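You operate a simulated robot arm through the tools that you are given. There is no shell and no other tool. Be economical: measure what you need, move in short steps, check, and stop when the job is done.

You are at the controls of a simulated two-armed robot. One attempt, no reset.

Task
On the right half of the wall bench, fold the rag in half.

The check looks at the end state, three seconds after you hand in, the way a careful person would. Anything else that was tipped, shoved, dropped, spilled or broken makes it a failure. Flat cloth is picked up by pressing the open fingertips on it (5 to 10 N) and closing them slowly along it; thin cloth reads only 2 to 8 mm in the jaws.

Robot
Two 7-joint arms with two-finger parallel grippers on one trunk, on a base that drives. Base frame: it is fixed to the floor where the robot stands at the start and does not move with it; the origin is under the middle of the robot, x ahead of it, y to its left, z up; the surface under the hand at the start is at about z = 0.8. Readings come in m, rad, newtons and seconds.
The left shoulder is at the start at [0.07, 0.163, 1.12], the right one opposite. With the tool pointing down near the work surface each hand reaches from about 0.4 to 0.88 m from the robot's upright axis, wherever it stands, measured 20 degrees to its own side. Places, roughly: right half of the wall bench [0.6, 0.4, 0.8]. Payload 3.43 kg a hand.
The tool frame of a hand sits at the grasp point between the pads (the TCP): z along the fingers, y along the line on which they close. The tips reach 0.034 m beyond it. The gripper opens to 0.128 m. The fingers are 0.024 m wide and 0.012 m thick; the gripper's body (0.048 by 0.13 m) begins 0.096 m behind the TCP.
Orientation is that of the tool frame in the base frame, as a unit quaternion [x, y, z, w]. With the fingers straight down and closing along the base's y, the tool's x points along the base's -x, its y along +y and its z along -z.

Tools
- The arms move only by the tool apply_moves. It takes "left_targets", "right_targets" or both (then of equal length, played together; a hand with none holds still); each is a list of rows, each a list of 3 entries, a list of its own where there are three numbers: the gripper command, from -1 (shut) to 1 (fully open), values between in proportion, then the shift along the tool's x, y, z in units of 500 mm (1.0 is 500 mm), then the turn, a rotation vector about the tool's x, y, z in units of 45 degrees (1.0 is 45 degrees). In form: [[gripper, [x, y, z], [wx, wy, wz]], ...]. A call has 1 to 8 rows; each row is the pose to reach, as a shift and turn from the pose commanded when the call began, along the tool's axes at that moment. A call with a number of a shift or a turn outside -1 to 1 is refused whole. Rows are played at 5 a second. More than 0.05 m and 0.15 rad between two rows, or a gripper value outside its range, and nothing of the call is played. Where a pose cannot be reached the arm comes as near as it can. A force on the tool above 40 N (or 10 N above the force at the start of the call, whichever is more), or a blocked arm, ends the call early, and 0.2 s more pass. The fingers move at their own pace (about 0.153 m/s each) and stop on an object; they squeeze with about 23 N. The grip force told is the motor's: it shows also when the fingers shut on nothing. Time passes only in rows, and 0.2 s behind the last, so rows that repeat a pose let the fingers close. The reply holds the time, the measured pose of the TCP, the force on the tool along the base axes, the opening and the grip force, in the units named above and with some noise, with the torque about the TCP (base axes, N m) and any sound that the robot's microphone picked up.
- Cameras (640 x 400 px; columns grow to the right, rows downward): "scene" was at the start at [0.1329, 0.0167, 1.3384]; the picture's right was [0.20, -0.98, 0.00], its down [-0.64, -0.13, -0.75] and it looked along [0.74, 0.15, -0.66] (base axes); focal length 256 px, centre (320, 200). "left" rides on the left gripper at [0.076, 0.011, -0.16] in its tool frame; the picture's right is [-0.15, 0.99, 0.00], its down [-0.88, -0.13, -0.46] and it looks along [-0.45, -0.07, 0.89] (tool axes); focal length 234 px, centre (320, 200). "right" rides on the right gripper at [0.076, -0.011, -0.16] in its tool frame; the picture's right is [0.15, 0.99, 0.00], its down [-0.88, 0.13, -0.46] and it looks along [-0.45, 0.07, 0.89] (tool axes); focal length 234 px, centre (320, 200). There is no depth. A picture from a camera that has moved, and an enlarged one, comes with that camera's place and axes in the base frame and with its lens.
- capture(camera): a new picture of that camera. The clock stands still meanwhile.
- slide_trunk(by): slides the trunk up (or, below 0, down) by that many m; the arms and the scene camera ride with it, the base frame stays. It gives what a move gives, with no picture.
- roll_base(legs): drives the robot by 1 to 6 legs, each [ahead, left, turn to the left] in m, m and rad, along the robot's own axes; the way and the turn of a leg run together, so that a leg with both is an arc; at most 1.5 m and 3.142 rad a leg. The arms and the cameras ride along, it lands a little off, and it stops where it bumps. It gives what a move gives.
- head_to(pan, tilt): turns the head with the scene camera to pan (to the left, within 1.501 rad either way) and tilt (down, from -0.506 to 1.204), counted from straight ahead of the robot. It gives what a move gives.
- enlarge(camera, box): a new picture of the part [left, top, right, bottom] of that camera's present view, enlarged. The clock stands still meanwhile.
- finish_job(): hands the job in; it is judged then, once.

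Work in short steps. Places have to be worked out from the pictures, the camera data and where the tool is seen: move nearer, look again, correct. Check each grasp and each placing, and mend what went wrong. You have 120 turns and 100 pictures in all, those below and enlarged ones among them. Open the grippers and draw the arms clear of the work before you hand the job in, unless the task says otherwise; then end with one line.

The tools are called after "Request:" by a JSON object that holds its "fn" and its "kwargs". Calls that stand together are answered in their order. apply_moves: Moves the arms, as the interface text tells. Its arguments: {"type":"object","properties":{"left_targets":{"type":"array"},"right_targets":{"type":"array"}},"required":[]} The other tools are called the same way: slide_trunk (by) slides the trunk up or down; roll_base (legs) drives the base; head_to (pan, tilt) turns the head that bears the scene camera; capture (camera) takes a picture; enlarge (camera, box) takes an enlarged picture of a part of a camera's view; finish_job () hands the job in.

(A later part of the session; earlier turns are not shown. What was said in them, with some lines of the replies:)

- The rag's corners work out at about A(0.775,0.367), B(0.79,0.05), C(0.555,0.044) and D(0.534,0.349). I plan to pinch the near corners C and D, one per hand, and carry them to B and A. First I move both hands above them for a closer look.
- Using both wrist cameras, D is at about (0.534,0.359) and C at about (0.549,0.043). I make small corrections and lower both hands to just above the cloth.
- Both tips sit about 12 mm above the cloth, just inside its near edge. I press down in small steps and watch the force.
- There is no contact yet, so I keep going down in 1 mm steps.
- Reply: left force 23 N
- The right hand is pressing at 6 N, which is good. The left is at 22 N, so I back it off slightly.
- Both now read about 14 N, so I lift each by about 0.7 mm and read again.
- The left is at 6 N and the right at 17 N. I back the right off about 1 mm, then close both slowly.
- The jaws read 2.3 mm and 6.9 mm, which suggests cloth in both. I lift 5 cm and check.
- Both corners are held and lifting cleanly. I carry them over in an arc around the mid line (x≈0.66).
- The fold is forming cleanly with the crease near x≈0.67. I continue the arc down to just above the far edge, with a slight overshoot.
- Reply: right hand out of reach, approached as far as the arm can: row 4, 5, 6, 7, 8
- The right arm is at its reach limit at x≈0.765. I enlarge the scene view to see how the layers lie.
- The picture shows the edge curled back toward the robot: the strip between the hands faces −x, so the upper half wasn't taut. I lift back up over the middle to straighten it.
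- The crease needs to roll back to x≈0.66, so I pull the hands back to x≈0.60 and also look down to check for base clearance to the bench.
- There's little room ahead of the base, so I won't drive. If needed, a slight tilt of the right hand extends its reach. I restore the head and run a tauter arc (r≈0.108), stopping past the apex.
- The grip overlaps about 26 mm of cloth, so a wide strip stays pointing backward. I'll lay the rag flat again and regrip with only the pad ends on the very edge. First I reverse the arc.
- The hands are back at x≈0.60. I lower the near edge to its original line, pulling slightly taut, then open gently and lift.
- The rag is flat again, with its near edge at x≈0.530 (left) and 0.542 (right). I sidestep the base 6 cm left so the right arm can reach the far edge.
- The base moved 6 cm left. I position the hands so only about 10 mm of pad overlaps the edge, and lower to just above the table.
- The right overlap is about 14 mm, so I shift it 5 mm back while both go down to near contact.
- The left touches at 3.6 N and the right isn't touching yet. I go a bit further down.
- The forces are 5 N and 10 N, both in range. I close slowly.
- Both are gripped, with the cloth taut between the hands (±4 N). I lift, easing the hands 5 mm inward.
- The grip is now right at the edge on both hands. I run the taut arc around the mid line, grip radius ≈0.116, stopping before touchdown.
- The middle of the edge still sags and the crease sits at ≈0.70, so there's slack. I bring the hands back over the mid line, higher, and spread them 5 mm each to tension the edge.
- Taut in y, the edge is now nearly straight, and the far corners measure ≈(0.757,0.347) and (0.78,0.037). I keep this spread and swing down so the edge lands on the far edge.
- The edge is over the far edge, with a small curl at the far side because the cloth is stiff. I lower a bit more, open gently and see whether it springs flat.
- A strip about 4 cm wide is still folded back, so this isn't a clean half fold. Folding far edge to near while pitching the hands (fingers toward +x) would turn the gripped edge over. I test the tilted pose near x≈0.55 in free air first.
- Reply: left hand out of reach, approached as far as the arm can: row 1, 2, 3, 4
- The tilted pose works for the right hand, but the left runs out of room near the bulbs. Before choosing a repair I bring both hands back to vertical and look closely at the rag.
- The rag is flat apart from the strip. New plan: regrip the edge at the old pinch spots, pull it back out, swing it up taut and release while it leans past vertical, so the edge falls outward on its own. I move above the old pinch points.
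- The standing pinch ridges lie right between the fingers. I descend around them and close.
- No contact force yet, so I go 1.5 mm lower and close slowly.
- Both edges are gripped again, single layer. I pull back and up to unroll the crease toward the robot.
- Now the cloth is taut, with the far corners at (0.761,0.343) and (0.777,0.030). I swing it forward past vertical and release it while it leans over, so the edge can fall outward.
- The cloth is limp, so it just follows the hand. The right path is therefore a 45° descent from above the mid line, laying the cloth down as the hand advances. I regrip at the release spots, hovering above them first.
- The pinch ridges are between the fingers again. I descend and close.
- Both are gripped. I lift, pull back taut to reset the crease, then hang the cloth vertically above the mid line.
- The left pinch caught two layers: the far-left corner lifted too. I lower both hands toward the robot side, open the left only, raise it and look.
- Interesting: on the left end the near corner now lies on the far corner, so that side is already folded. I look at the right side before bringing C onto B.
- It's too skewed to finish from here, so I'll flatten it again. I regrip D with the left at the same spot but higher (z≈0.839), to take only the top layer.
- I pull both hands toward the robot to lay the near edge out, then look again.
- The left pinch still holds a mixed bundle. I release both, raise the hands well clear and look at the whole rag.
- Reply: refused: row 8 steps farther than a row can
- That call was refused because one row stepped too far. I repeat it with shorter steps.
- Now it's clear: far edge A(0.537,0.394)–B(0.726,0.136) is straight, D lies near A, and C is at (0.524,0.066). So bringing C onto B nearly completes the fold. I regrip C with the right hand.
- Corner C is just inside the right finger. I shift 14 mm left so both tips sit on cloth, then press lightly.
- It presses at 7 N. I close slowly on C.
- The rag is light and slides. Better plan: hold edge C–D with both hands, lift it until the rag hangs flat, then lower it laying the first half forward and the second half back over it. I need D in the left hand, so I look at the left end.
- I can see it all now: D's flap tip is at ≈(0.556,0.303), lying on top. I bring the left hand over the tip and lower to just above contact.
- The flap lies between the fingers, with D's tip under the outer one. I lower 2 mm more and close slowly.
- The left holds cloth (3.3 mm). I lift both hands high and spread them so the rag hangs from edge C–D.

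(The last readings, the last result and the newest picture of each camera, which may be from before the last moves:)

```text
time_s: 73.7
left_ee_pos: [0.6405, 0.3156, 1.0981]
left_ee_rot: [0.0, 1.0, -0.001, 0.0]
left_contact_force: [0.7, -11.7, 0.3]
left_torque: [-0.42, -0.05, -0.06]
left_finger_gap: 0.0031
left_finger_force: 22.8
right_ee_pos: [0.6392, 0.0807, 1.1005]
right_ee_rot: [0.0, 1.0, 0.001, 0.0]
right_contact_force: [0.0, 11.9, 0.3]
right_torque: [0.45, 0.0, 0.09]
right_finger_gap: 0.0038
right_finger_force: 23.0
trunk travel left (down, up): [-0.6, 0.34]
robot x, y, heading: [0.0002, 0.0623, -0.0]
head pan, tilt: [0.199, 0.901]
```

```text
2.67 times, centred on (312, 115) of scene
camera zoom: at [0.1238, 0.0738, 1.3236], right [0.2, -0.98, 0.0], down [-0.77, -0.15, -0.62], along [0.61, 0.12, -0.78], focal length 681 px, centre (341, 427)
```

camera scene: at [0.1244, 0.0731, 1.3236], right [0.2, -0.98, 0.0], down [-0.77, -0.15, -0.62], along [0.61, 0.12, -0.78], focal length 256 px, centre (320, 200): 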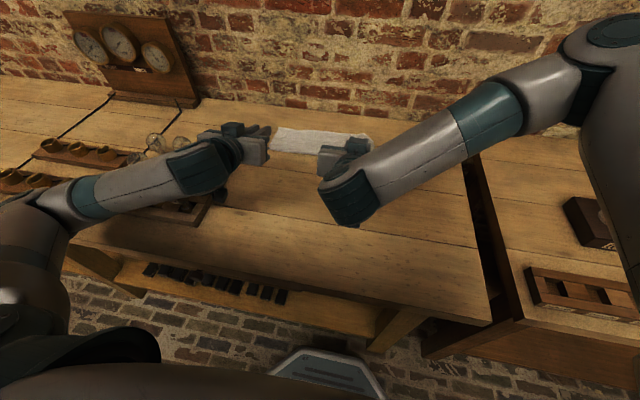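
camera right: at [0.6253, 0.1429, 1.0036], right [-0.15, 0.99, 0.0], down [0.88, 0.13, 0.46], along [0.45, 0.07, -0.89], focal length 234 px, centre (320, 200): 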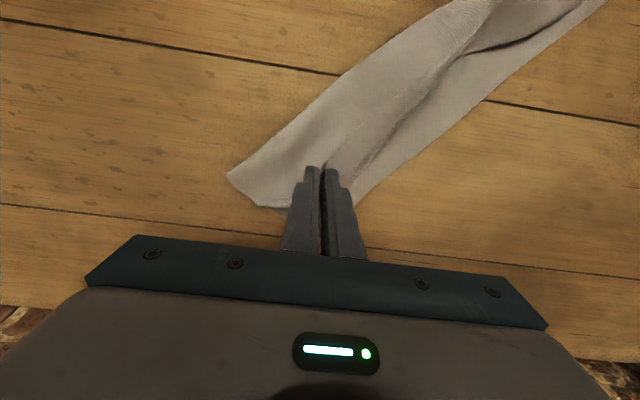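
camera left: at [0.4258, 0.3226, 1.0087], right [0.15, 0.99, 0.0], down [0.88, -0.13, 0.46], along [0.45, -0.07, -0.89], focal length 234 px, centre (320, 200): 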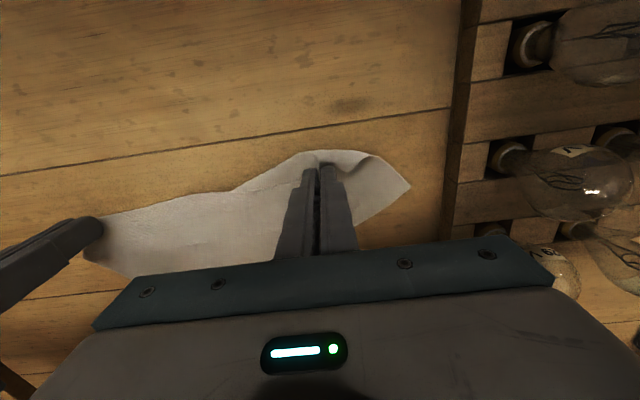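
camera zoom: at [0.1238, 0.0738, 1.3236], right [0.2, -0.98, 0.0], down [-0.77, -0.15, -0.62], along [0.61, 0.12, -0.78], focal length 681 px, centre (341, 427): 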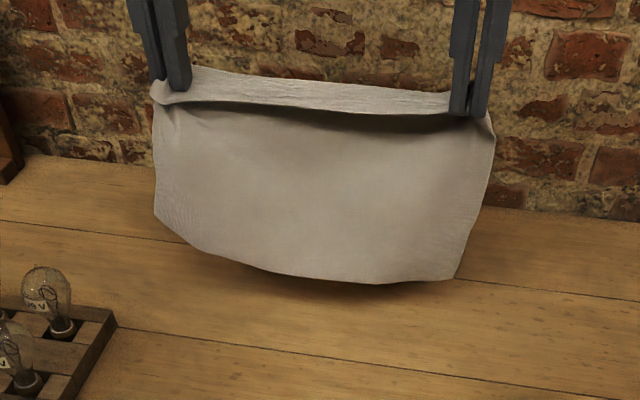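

Excellent: it hangs flat from C–D in single layers. The tension is 12 N, so I ease each hand in by 4 mm and check the hang from the left wrist camera.

Request:
{"fn": "apply_moves", "kwargs": {"left_targets": [[-1, [0, -0.005, 0], [0, 0, 0]], [-1, [0, -0.009, 0], [0, 0, 0]], [-1, [0, -0.009, 0], [0, 0, 0]]], "right_targets": [[-1, [0, 0.005, 0], [0, 0, 0]], [-1, [0, 0.009, 0], [0, 0, 0]], [-1, [0, 0.009, 0], [0, 0, 0]]]}}

Request:
{"fn": "capture", "kwargs": {"camera": "left"}}

Request:
{"fn": "head_to", "kwargs": {"pan": 0.2, "tilt": 0.5}}

Request:
{"fn": "capture", "kwargs": {"camera": "scene"}}

```text
time_s: 74.5
left_ee_pos: [0.64, 0.3121, 1.0971]
left_ee_rot: [0.0, 1.0, 0.0, 0.0]
left_contact_force: [-0.7, -4.3, 0.0]
left_torque: [-0.15, -0.02, -0.01]
left_finger_gap: 0.0032
left_finger_force: 23.0
right_ee_pos: [0.6418, 0.0843, 1.0988]
right_ee_rot: [0.002, 1.0, 0.0, 0.0]
right_contact_force: [-0.5, 3.4, 0.7]
right_torque: [0.15, 0.03, 0.01]
right_finger_gap: 0.004
right_finger_force: 23.5
trunk travel left (down, up): [-0.6, 0.34]
robot x, y, heading: [0.0039, 0.0579, 0.002]
head pan, tilt: [0.199, 0.901]
```

```text
15 pictures are left
camera left: at [0.5634, 0.3232, 1.2569], right [0.15, 0.99, 0.0], down [0.88, -0.13, 0.46], along [0.45, -0.07, -0.89], focal length 234 px, centre (320, 200)
```

left: 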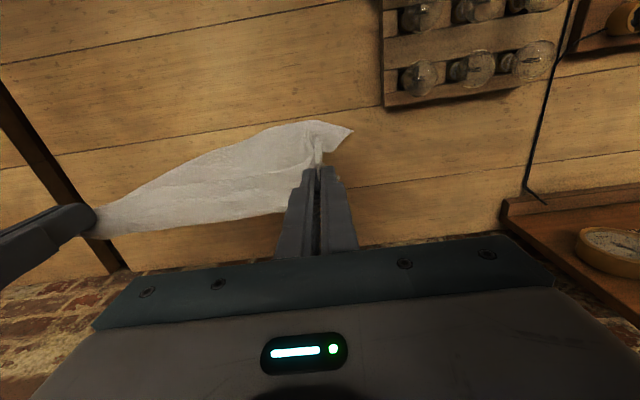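

```text
time_s: 75.4
left_ee_pos: [0.6409, 0.3121, 1.0961]
left_ee_rot: [0.0, 1.0, 0.0, 0.0]
left_contact_force: [0.5, -4.0, 0.5]
left_torque: [-0.16, 0.0, -0.01]
left_finger_gap: 0.0031
left_finger_force: 23.0
right_ee_pos: [0.6406, 0.0844, 1.0989]
right_ee_rot: [0.0, 1.0, 0.001, 0.0]
right_contact_force: [-0.9, 4.5, -0.1]
right_torque: [0.15, 0.01, -0.02]
right_finger_gap: 0.0035
right_finger_force: 23.4
trunk travel left (down, up): [-0.6, 0.34]
robot x, y, heading: [-0.0006, 0.0602, -0.0]
head pan, tilt: [0.201, 0.499]
```

```text
14 pictures are left
camera scene: at [0.1395, 0.077, 1.3574], right [0.2, -0.98, 0.0], down [-0.47, -0.1, -0.88], along [0.86, 0.17, -0.48], focal length 256 px, centre (320, 200)
```

scene: 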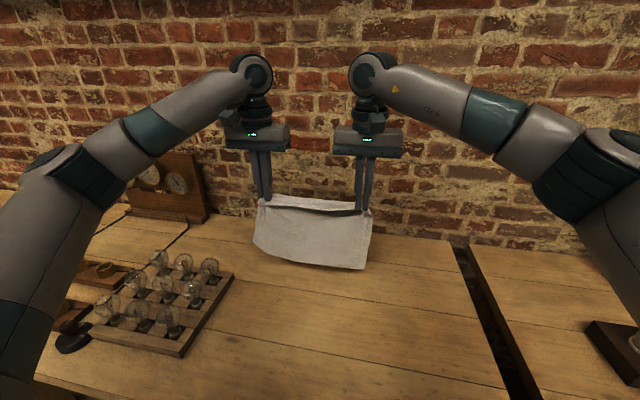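

The geometry is clear: the gripped edge points toward the robot and the body hangs ≈0.20 m below the tips. I move to x≈0.60, lower until the bottom just reaches the table (left slightly lower, as that side hangs shorter), and let it settle.

Request:
{"fn": "apply_moves", "kwargs": {"left_targets": [[-1, [0.027, 0, 0.04], [0, 0, 0]], [-1, [0.053, 0, 0.08], [0, 0, 0]], [-1, [0.08, 0, 0.12], [0, 0, 0]], [-1, [0.08, 0, 0.144], [0, 0, 0]], [-1, [0.08, 0, 0.144], [0, 0, 0]], [-1, [0.08, 0, 0.144], [0, 0, 0]]], "right_targets": [[-1, [0.027, 0, 0.03], [0, 0, 0]], [-1, [0.053, 0, 0.06], [0, 0, 0]], [-1, [0.08, 0, 0.1], [0, 0, 0]], [-1, [0.08, 0, 0.12], [0, 0, 0]], [-1, [0.08, 0, 0.12], [0, 0, 0]], [-1, [0.08, 0, 0.12], [0, 0, 0]]]}}

Request:
{"fn": "enlarge", "kwargs": {"camera": "scene", "box": [200, 170, 424, 320]}}

```text
time_s: 76.8
left_ee_pos: [0.6006, 0.3127, 1.025]
left_ee_rot: [-0.001, 1.0, -0.001, 0.0]
left_contact_force: [0.4, -4.7, 0.8]
left_torque: [-0.15, -0.01, -0.01]
left_finger_gap: 0.003
left_finger_force: 22.9
right_ee_pos: [0.6019, 0.0844, 1.0386]
right_ee_rot: [0.0, 1.0, 0.0, 0.0]
right_contact_force: [0.4, 3.7, -0.7]
right_torque: [0.17, -0.02, 0.02]
right_finger_gap: 0.0038
right_finger_force: 23.0
trunk travel left (down, up): [-0.6, 0.34]
robot x, y, heading: [0.0031, 0.063, -0.0]
head pan, tilt: [0.201, 0.499]
```

```text
2.67 times, centred on (312, 245) of scene
camera zoom: at [0.1396, 0.0771, 1.3575], right [0.2, -0.98, 0.0], down [-0.47, -0.1, -0.88], along [0.86, 0.17, -0.48], focal length 681 px, centre (341, 80)
```

zoom: 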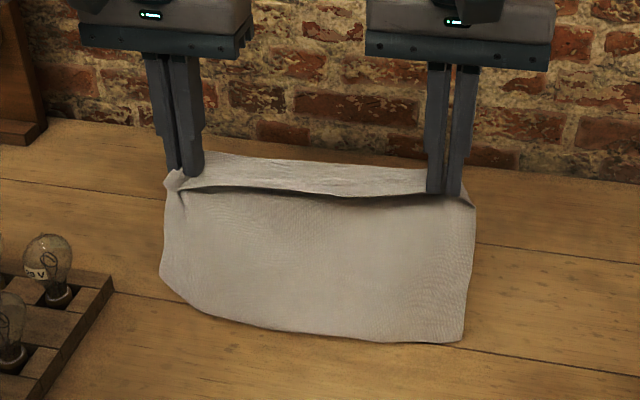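

The bottom edge just touches at x≈0.61, with the left corner ≈3 cm above. Now I lay the first half: 12 cm forward and 12 cm down, slowly.

Request:
{"fn": "apply_moves", "kwargs": {"left_targets": [[-1, [-0.026, 0, 0.034], [0, 0, 0]], [-1, [-0.058, 0, 0.066], [0, 0, 0]], [-1, [-0.09, 0, 0.098], [0, 0, 0]], [-1, [-0.122, 0, 0.13], [0, 0, 0]], [-1, [-0.154, 0, 0.162], [0, 0, 0]], [-1, [-0.186, 0, 0.194], [0, 0, 0]], [-1, [-0.218, 0, 0.226], [0, 0, 0]], [-1, [-0.24, 0, 0.25], [0, 0, 0]]], "right_targets": [[-1, [-0.026, 0, 0.03], [0, 0, 0]], [-1, [-0.058, 0, 0.06], [0, 0, 0]], [-1, [-0.09, 0, 0.09], [0, 0, 0]], [-1, [-0.122, 0, 0.122], [0, 0, 0]], [-1, [-0.154, 0, 0.154], [0, 0, 0]], [-1, [-0.186, 0, 0.186], [0, 0, 0]], [-1, [-0.218, 0, 0.218], [0, 0, 0]], [-1, [-0.24, 0, 0.24], [0, 0, 0]]]}}

Request:
{"fn": "enlarge", "kwargs": {"camera": "scene", "box": [200, 170, 424, 320]}}

```text
time_s: 78.6
left_ee_pos: [0.7212, 0.312, 0.8994]
left_ee_rot: [-0.001, 1.0, -0.001, -0.001]
left_contact_force: [0.6, -4.9, 0.8]
left_torque: [-0.2, 0.02, -0.02]
left_finger_gap: 0.0034
left_finger_force: 23.2
right_ee_pos: [0.7207, 0.0838, 0.919]
right_ee_rot: [0.0, 1.0, 0.0, 0.0]
right_contact_force: [0.5, 5.1, -0.2]
right_torque: [0.15, 0.04, 0.06]
right_finger_gap: 0.004
right_finger_force: 22.5
trunk travel left (down, up): [-0.6, 0.34]
robot x, y, heading: [-0.0004, 0.0601, 0.001]
head pan, tilt: [0.201, 0.499]
```

```text
2.67 times, centred on (312, 245) of scene
camera zoom: at [0.1403, 0.077, 1.3574], right [0.2, -0.98, 0.0], down [-0.47, -0.1, -0.88], along [0.86, 0.17, -0.48], focal length 681 px, centre (341, 80)
```

zoom: 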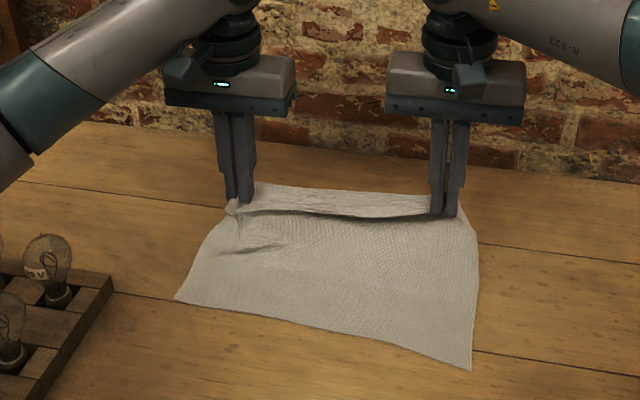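

Beautiful: the lower half lies flat with A(0.625,0.35) and B(0.597,0.04). Now I lay the second half back over it, moving toward the robot while lowering.

Request:
{"fn": "apply_moves", "kwargs": {"left_targets": [[-1, [0.03, 0, 0.005], [0, 0, 0]], [-1, [0.055, 0, 0.025], [0, 0, 0]], [-1, [0.08, 0, 0.045], [0, 0, 0]], [-1, [0.105, 0, 0.065], [0, 0, 0]], [-1, [0.13, 0, 0.085], [0, 0, 0]], [-1, [0.155, 0, 0.104], [0, 0, 0]], [-1, [0.17, 0, 0.116], [0, 0, 0]], [-1, [0.17, 0, 0.116], [0, 0, 0]]], "right_targets": [[-1, [0.036, 0, 0.005], [0, 0, 0]], [-1, [0.07, 0, 0.03], [0, 0, 0]], [-1, [0.1, 0, 0.058], [0, 0, 0]], [-1, [0.13, 0, 0.086], [0, 0, 0]], [-1, [0.16, 0, 0.114], [0, 0, 0]], [-1, [0.19, 0, 0.138], [0, 0, 0]], [-1, [0.22, 0, 0.152], [0, 0, 0]], [-1, [0.22, 0, 0.152], [0, 0, 0]]]}}

Request:
{"fn": "enlarge", "kwargs": {"camera": "scene", "box": [200, 170, 424, 320]}}

```text
time_s: 80.4
left_ee_pos: [0.6346, 0.3102, 0.8444]
left_ee_rot: [0.0, 1.0, 0.0, 0.002]
left_contact_force: [-0.6, -3.6, 1.7]
left_torque: [-0.11, 0.04, 0.0]
left_finger_gap: 0.0029
left_finger_force: 23.3
right_ee_pos: [0.6112, 0.0836, 0.845]
right_ee_rot: [0.0, 1.0, 0.001, 0.0]
right_contact_force: [0.7, 3.3, 0.2]
right_torque: [0.15, 0.02, 0.03]
right_finger_gap: 0.004
right_finger_force: 22.5
trunk travel left (down, up): [-0.6, 0.34]
robot x, y, heading: [-0.0038, 0.0642, -0.002]
head pan, tilt: [0.201, 0.499]
```

```text
2.67 times, centred on (312, 245) of scene
camera zoom: at [0.1378, 0.0743, 1.358], right [0.2, -0.98, 0.0], down [-0.47, -0.09, -0.88], along [0.86, 0.18, -0.48], focal length 681 px, centre (341, 80)
```

zoom: 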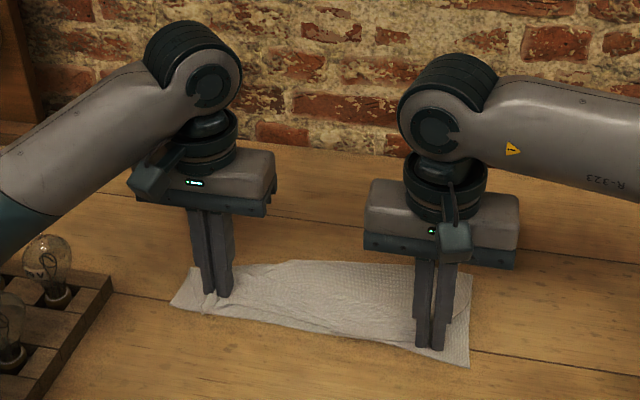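

The upper half lies neatly over the lower, edges together. I lower 4 mm, open gently and lift straight up, then move back for a look.

Request:
{"fn": "apply_moves", "kwargs": {"left_targets": [[-1, [0, -0.006, 0.008], [0, 0, 0]], [-0.8, [0, -0.006, 0.008], [0, 0, 0]], [-0.6, [0, -0.006, 0.008], [0, 0, 0]], [-0.6, [0, -0.006, -0.02], [0, 0, 0]], [-0.6, [0, -0.006, -0.09], [0, 0, 0]], [-0.6, [0, -0.006, -0.17], [0, 0, 0]], [-0.6, [0, 0, -0.25], [0, 0, 0]], [-0.6, [0, 0, -0.33], [0, 0, 0]]], "right_targets": [[-1, [0, 0.006, 0.008], [0, 0, 0]], [-0.8, [0, 0.006, 0.008], [0, 0, 0]], [-0.6, [0, 0.006, 0.008], [0, 0, 0]], [-0.6, [0, 0.006, -0.02], [0, 0, 0]], [-0.6, [0, 0.006, -0.09], [0, 0, 0]], [-0.6, [0, 0, -0.17], [0, 0, 0]], [-0.6, [0, 0, -0.25], [0, 0, 0]], [-0.6, [0, 0, -0.33], [0, 0, 0]]]}}

Request:
{"fn": "apply_moves", "kwargs": {"left_targets": [[-0.6, [-0.05, 0, -0.05], [0, 0, 0]], [-0.6, [-0.1, 0, -0.1], [0, 0, 0]], [-0.6, [-0.15, 0, -0.12], [0, 0, 0]]], "right_targets": [[-0.6, [0, -0.07, -0.05], [0, 0, 0]], [-0.6, [0, -0.14, -0.1], [0, 0, 0]], [-0.6, [0, -0.21, -0.12], [0, 0, 0]], [-0.6, [0, -0.28, -0.12], [0, 0, 0]]]}}

Request:
{"fn": "head_to", "kwargs": {"pan": 0.2, "tilt": 0.9}}

Request:
{"fn": "enlarge", "kwargs": {"camera": "scene", "box": [212, 80, 412, 230]}}

```text
time_s: 82.2
left_ee_pos: [0.6346, 0.3112, 1.0101]
left_ee_rot: [0.001, 1.0, 0.0, 0.001]
left_contact_force: [-0.2, 0.3, -0.2]
left_torque: [0.03, -0.02, 0.0]
left_finger_gap: 0.0258
left_finger_force: 0.1
right_ee_pos: [0.6106, 0.0844, 1.0092]
right_ee_rot: [0.0, 1.0, 0.0, 0.0]
right_contact_force: [-0.4, -1.2, 0.0]
right_torque: [-0.02, 0.0, -0.02]
right_finger_gap: 0.0258
right_finger_force: 0.0
trunk travel left (down, up): [-0.6, 0.34]
robot x, y, heading: [-0.0028, 0.0581, 0.001]
head pan, tilt: [0.201, 0.499]
```

```text
refused: give rows for one hand, or as many for the one as for the other
```

```text
time_s: 83.0
left_ee_pos: [0.6359, 0.3125, 1.0082]
left_ee_rot: [0.0, 1.0, 0.0, 0.0]
left_contact_force: [-0.3, 0.1, 0.6]
left_torque: [-0.02, -0.01, -0.01]
left_finger_gap: 0.0255
left_finger_force: 0.1
right_ee_pos: [0.6116, 0.0853, 1.0082]
right_ee_rot: [0.001, 1.0, 0.0, 0.0]
right_contact_force: [0.9, -0.1, -0.7]
right_torque: [0.0, -0.01, -0.02]
right_finger_gap: 0.0254
right_finger_force: 0.1
trunk travel left (down, up): [-0.6, 0.34]
robot x, y, heading: [-0.0049, 0.0602, -0.003]
head pan, tilt: [0.201, 0.901]
```

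```text
2.67 times, centred on (312, 155) of scene
camera zoom: at [0.1242, 0.0739, 1.3237], right [0.2, -0.98, 0.0], down [-0.77, -0.16, -0.62], along [0.61, 0.12, -0.78], focal length 681 px, centre (341, 320)
```

zoom: 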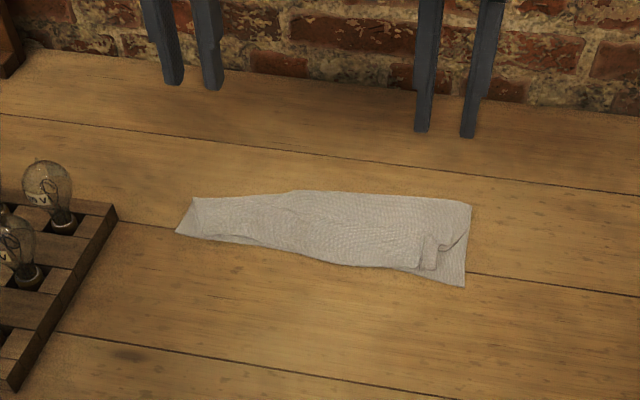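

This is a proper half fold now, with only the end corners a bit bunched from the pinching. I check them closely with the wrist cameras.

Request:
{"fn": "enlarge", "kwargs": {"camera": "right", "box": [200, 80, 480, 255]}}

Request:
{"fn": "enlarge", "kwargs": {"camera": "left", "box": [160, 80, 440, 255]}}

```text
2.29 times, centred on (340, 168) of right
camera zoom: at [0.5355, 0.0735, 1.1685], right [-0.15, 0.99, 0.0], down [0.88, 0.13, 0.46], along [0.45, 0.07, -0.89], focal length 535 px, centre (274, 274)
```

zoom: 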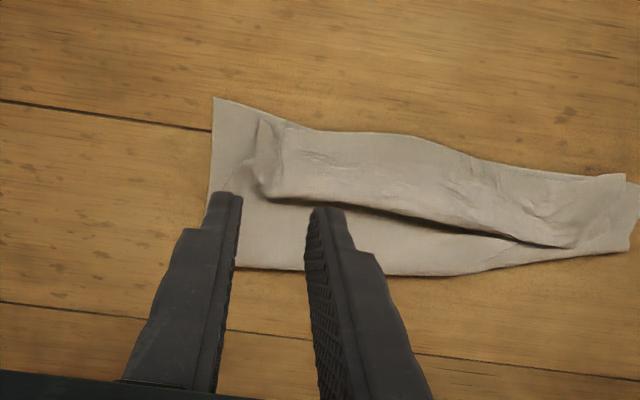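

```text
2.29 times, centred on (300, 168) of left
camera zoom: at [0.5583, 0.3228, 1.1681], right [0.15, 0.99, 0.0], down [0.88, -0.13, 0.46], along [0.45, -0.07, -0.89], focal length 535 px, centre (366, 274)
```

zoom: 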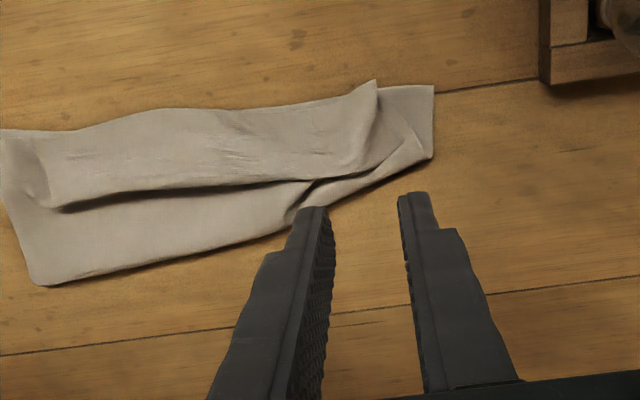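

The fold is right, but C and D sit ≈3 cm inside B and A because of pinch pleats. I press closed fingertips lightly on the pleats and draw them outward, starting by lowering both hands onto them.

Request:
{"fn": "apply_moves", "kwargs": {"left_targets": [[-1, [0, 0, 0.08], [0, 0, 0]], [-1, [0, 0, 0.16], [0, 0, 0]], [-1, [0, 0, 0.24], [0, 0, 0]], [-1, [0, 0, 0.3], [0, 0, 0]], [-1, [0, 0, 0.326], [0, 0, 0]], [-1, [0, 0, 0.332], [0, 0, 0]], [-1, [0, 0, 0.332], [0, 0, 0]]], "right_targets": [[-1, [-0.02, -0.004, 0.08], [0, 0, 0]], [-1, [-0.02, -0.004, 0.16], [0, 0, 0]], [-1, [-0.02, -0.004, 0.24], [0, 0, 0]], [-1, [-0.02, -0.004, 0.3], [0, 0, 0]], [-1, [-0.02, -0.004, 0.326], [0, 0, 0]], [-1, [-0.02, -0.004, 0.332], [0, 0, 0]], [-1, [-0.02, -0.004, 0.332], [0, 0, 0]]]}}

Request:
{"fn": "enlarge", "kwargs": {"camera": "left", "box": [200, 80, 440, 230]}}

Request:
{"fn": "enlarge", "kwargs": {"camera": "right", "box": [200, 80, 440, 230]}}

```text
time_s: 84.6
left_ee_pos: [0.6347, 0.3115, 0.8409]
left_ee_rot: [0.0, 1.0, 0.0, 0.0]
left_contact_force: [-0.5, -0.5, 1.8]
left_torque: [-0.03, 0.02, 0.02]
left_finger_gap: 0.0
left_finger_force: 23.3
right_ee_pos: [0.622, 0.0817, 0.8429]
right_ee_rot: [0.0, 1.0, 0.0, 0.0]
right_contact_force: [0.2, -0.2, 2.2]
right_torque: [0.02, 0.03, 0.0]
right_finger_gap: 0.0002
right_finger_force: 22.9
trunk travel left (down, up): [-0.6, 0.34]
robot x, y, heading: [0.0018, 0.0597, 0.005]
head pan, tilt: [0.201, 0.901]
```

```text
2.67 times, centred on (320, 155) of left
camera zoom: at [0.5577, 0.3224, 1.0018], right [0.15, 0.99, 0.0], down [0.88, -0.13, 0.46], along [0.45, -0.07, -0.89], focal length 624 px, centre (320, 320)
```

zoom: 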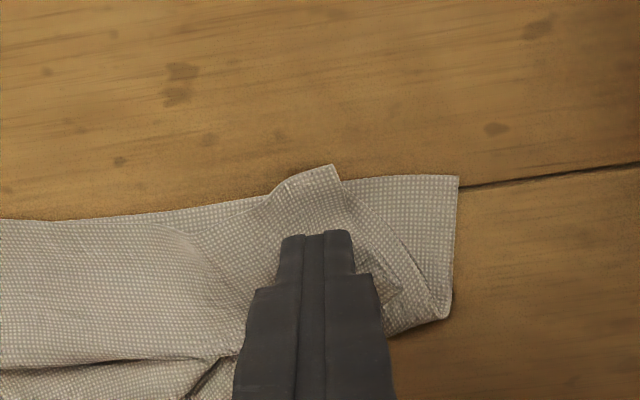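

```text
2.67 times, centred on (320, 155) of right
camera zoom: at [0.5452, 0.0708, 1.0029], right [-0.15, 0.99, 0.0], down [0.88, 0.13, 0.46], along [0.45, 0.07, -0.89], focal length 624 px, centre (320, 320)
```

zoom: 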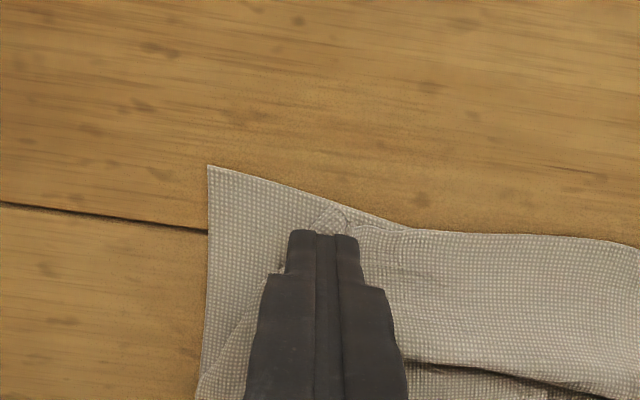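

Both tips rest on the tabs at ≈2 N. I add a touch of pressure and drag outward 30 mm, slowly.

Request:
{"fn": "apply_moves", "kwargs": {"left_targets": [[-1, [0, 0, 0.002], [0, 0, 0]], [-1, [0, 0.01, 0.002], [0, 0, 0]], [-1, [0, 0.02, 0.002], [0, 0, 0]], [-1, [0, 0.03, 0.002], [0, 0, 0]], [-1, [0, 0.04, 0.002], [0, 0, 0]], [-1, [0, 0.05, 0.002], [0, 0, 0]], [-1, [0, 0.06, 0.002], [0, 0, 0]], [-1, [0, 0.06, -0.03], [0, 0, 0]]], "right_targets": [[-1, [0, 0, 0.002], [0, 0, 0]], [-1, [0.004, -0.01, 0.002], [0, 0, 0]], [-1, [0.008, -0.02, 0.002], [0, 0, 0]], [-1, [0.012, -0.03, 0.002], [0, 0, 0]], [-1, [0.016, -0.04, 0.002], [0, 0, 0]], [-1, [0.02, -0.05, 0.002], [0, 0, 0]], [-1, [0.024, -0.06, 0.002], [0, 0, 0]], [-1, [0.024, -0.06, -0.03], [0, 0, 0]]]}}

Request:
{"fn": "apply_moves", "kwargs": {"left_targets": [[-1, [0, 0, -0.08], [0, 0, 0]], [-1, [0, 0, -0.16], [0, 0, 0]], [-1, [0, 0, -0.24], [0, 0, 0]], [-1, [0, 0, -0.32], [0, 0, 0]]], "right_targets": [[-1, [0, 0, -0.08], [0, 0, 0]], [-1, [0, 0, -0.16], [0, 0, 0]], [-1, [0, 0, -0.24], [0, 0, 0]], [-1, [0, 0, -0.32], [0, 0, 0]]]}}

Request:
{"fn": "enlarge", "kwargs": {"camera": "scene", "box": [248, 110, 408, 210]}}

Request:
{"fn": "capture", "kwargs": {"camera": "right"}}

```text
time_s: 86.4
left_ee_pos: [0.6347, 0.3415, 0.8554]
left_ee_rot: [-0.001, 1.0, 0.0, 0.0]
left_contact_force: [0.1, -0.3, 1.0]
left_torque: [-0.02, -0.01, -0.01]
left_finger_gap: 0.0
left_finger_force: 22.9
right_ee_pos: [0.6081, 0.0519, 0.8584]
right_ee_rot: [0.0, 1.0, 0.0, 0.0]
right_contact_force: [-0.5, 0.4, -0.6]
right_torque: [-0.03, -0.05, -0.01]
right_finger_gap: 0.0
right_finger_force: 23.8
trunk travel left (down, up): [-0.6, 0.34]
robot x, y, heading: [0.0004, 0.0583, -0.0]
head pan, tilt: [0.201, 0.901]
```

```text
time_s: 87.4
left_ee_pos: [0.6346, 0.3408, 1.0167]
left_ee_rot: [0.0, 1.0, 0.0, 0.0]
left_contact_force: [-0.8, -0.6, 0.7]
left_torque: [0.01, -0.03, 0.02]
left_finger_gap: 0.0
left_finger_force: 22.9
right_ee_pos: [0.6076, 0.0518, 1.0186]
right_ee_rot: [0.0, 1.0, 0.0, 0.001]
right_contact_force: [0.0, -0.7, -0.2]
right_torque: [-0.01, -0.04, -0.05]
right_finger_gap: 0.0
right_finger_force: 23.2
trunk travel left (down, up): [-0.6, 0.34]
robot x, y, heading: [0.002, 0.0586, -0.008]
head pan, tilt: [0.201, 0.901]
```

```text
4.00 times, centred on (328, 160) of scene
camera zoom: at [0.1224, 0.0735, 1.3237], right [0.2, -0.98, 0.0], down [-0.77, -0.16, -0.62], along [0.61, 0.12, -0.78], focal length 1022 px, centre (288, 360)
```

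zoom: 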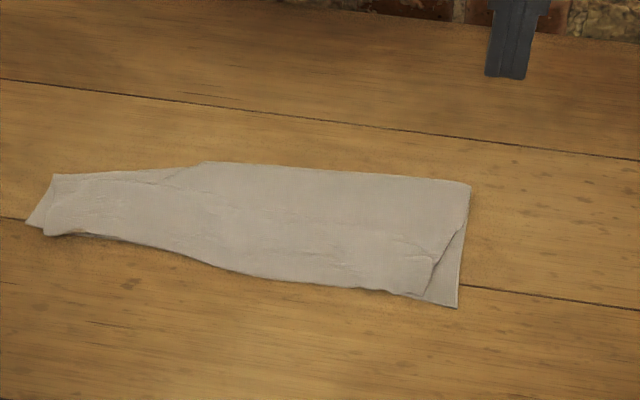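

```text
4 pictures are left
camera right: at [0.5312, 0.04, 1.1784], right [-0.15, 0.99, 0.0], down [0.88, 0.13, 0.46], along [0.45, 0.07, -0.89], focal length 234 px, centre (320, 200)
```

right: 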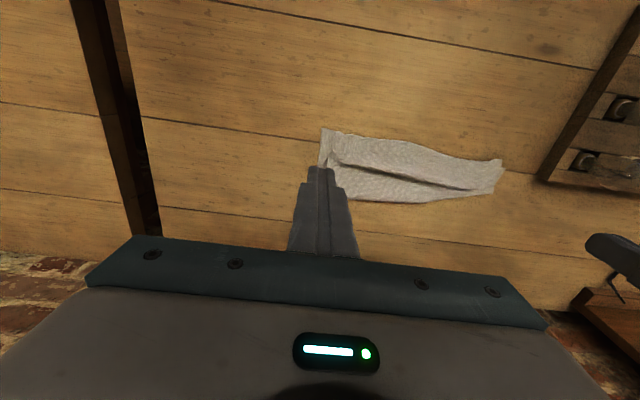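

The corners now nearly coincide and the rag lies as a neat half-size rectangle. I open both grippers and draw the arms well up and clear.

Request:
{"fn": "apply_moves", "kwargs": {"left_targets": [[-0.6, [0, 0, -0.07], [0, 0, 0]], [-0.2, [0, 0, -0.14], [0, 0, 0]], [0.2, [0, 0, -0.2], [0, 0, 0]], [0.5, [0, 0, -0.24], [0, 0, 0]], [0.5, [0, 0, -0.24], [0, 0, 0]]], "right_targets": [[-0.6, [0, -0.05, -0.06], [0, 0, 0]], [-0.2, [0, -0.1, -0.12], [0, 0, 0]], [0.2, [0, -0.16, -0.16], [0, 0, 0]], [0.5, [0, -0.22, -0.18], [0, 0, 0]], [0.5, [0, -0.28, -0.18], [0, 0, 0]]]}}

Request:
{"fn": "capture", "kwargs": {"camera": "scene"}}

```text
time_s: 88.6
left_ee_pos: [0.636, 0.3411, 1.1365]
left_ee_rot: [0.0, 1.0, 0.0, 0.0]
left_contact_force: [-0.7, -0.3, -0.5]
left_torque: [-0.02, 0.04, -0.02]
left_finger_gap: 0.0962
left_finger_force: 0.0
right_ee_pos: [0.6095, -0.0888, 1.1085]
right_ee_rot: [0.0, 1.0, 0.001, -0.001]
right_contact_force: [-0.7, -1.1, -0.5]
right_torque: [0.03, 0.04, -0.04]
right_finger_gap: 0.0961
right_finger_force: 0.0
trunk travel left (down, up): [-0.6, 0.34]
robot x, y, heading: [-0.0029, 0.0595, 0.004]
head pan, tilt: [0.201, 0.901]
```

```text
3 pictures are left
camera scene: at [0.1247, 0.0728, 1.3236], right [0.2, -0.98, 0.0], down [-0.77, -0.16, -0.62], along [0.61, 0.12, -0.78], focal length 256 px, centre (320, 200)
```

scene: 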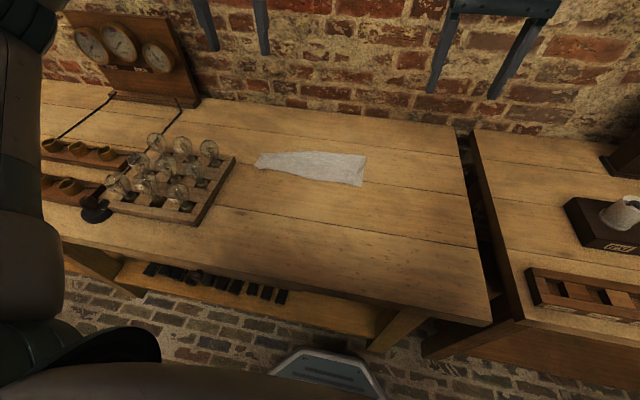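

The rag is folded in half, everything else looks undisturbed, and the arms are clear. I hand the job in.

Request:
{"fn": "finish_job", "kwargs": {}}

```text
The job is handed in.
```

The rag is folded in half on the right half of the wall bench and handed in, with its edges nearly matching, a small wrinkle left in the top layer, and nothing else visibly disturbed.
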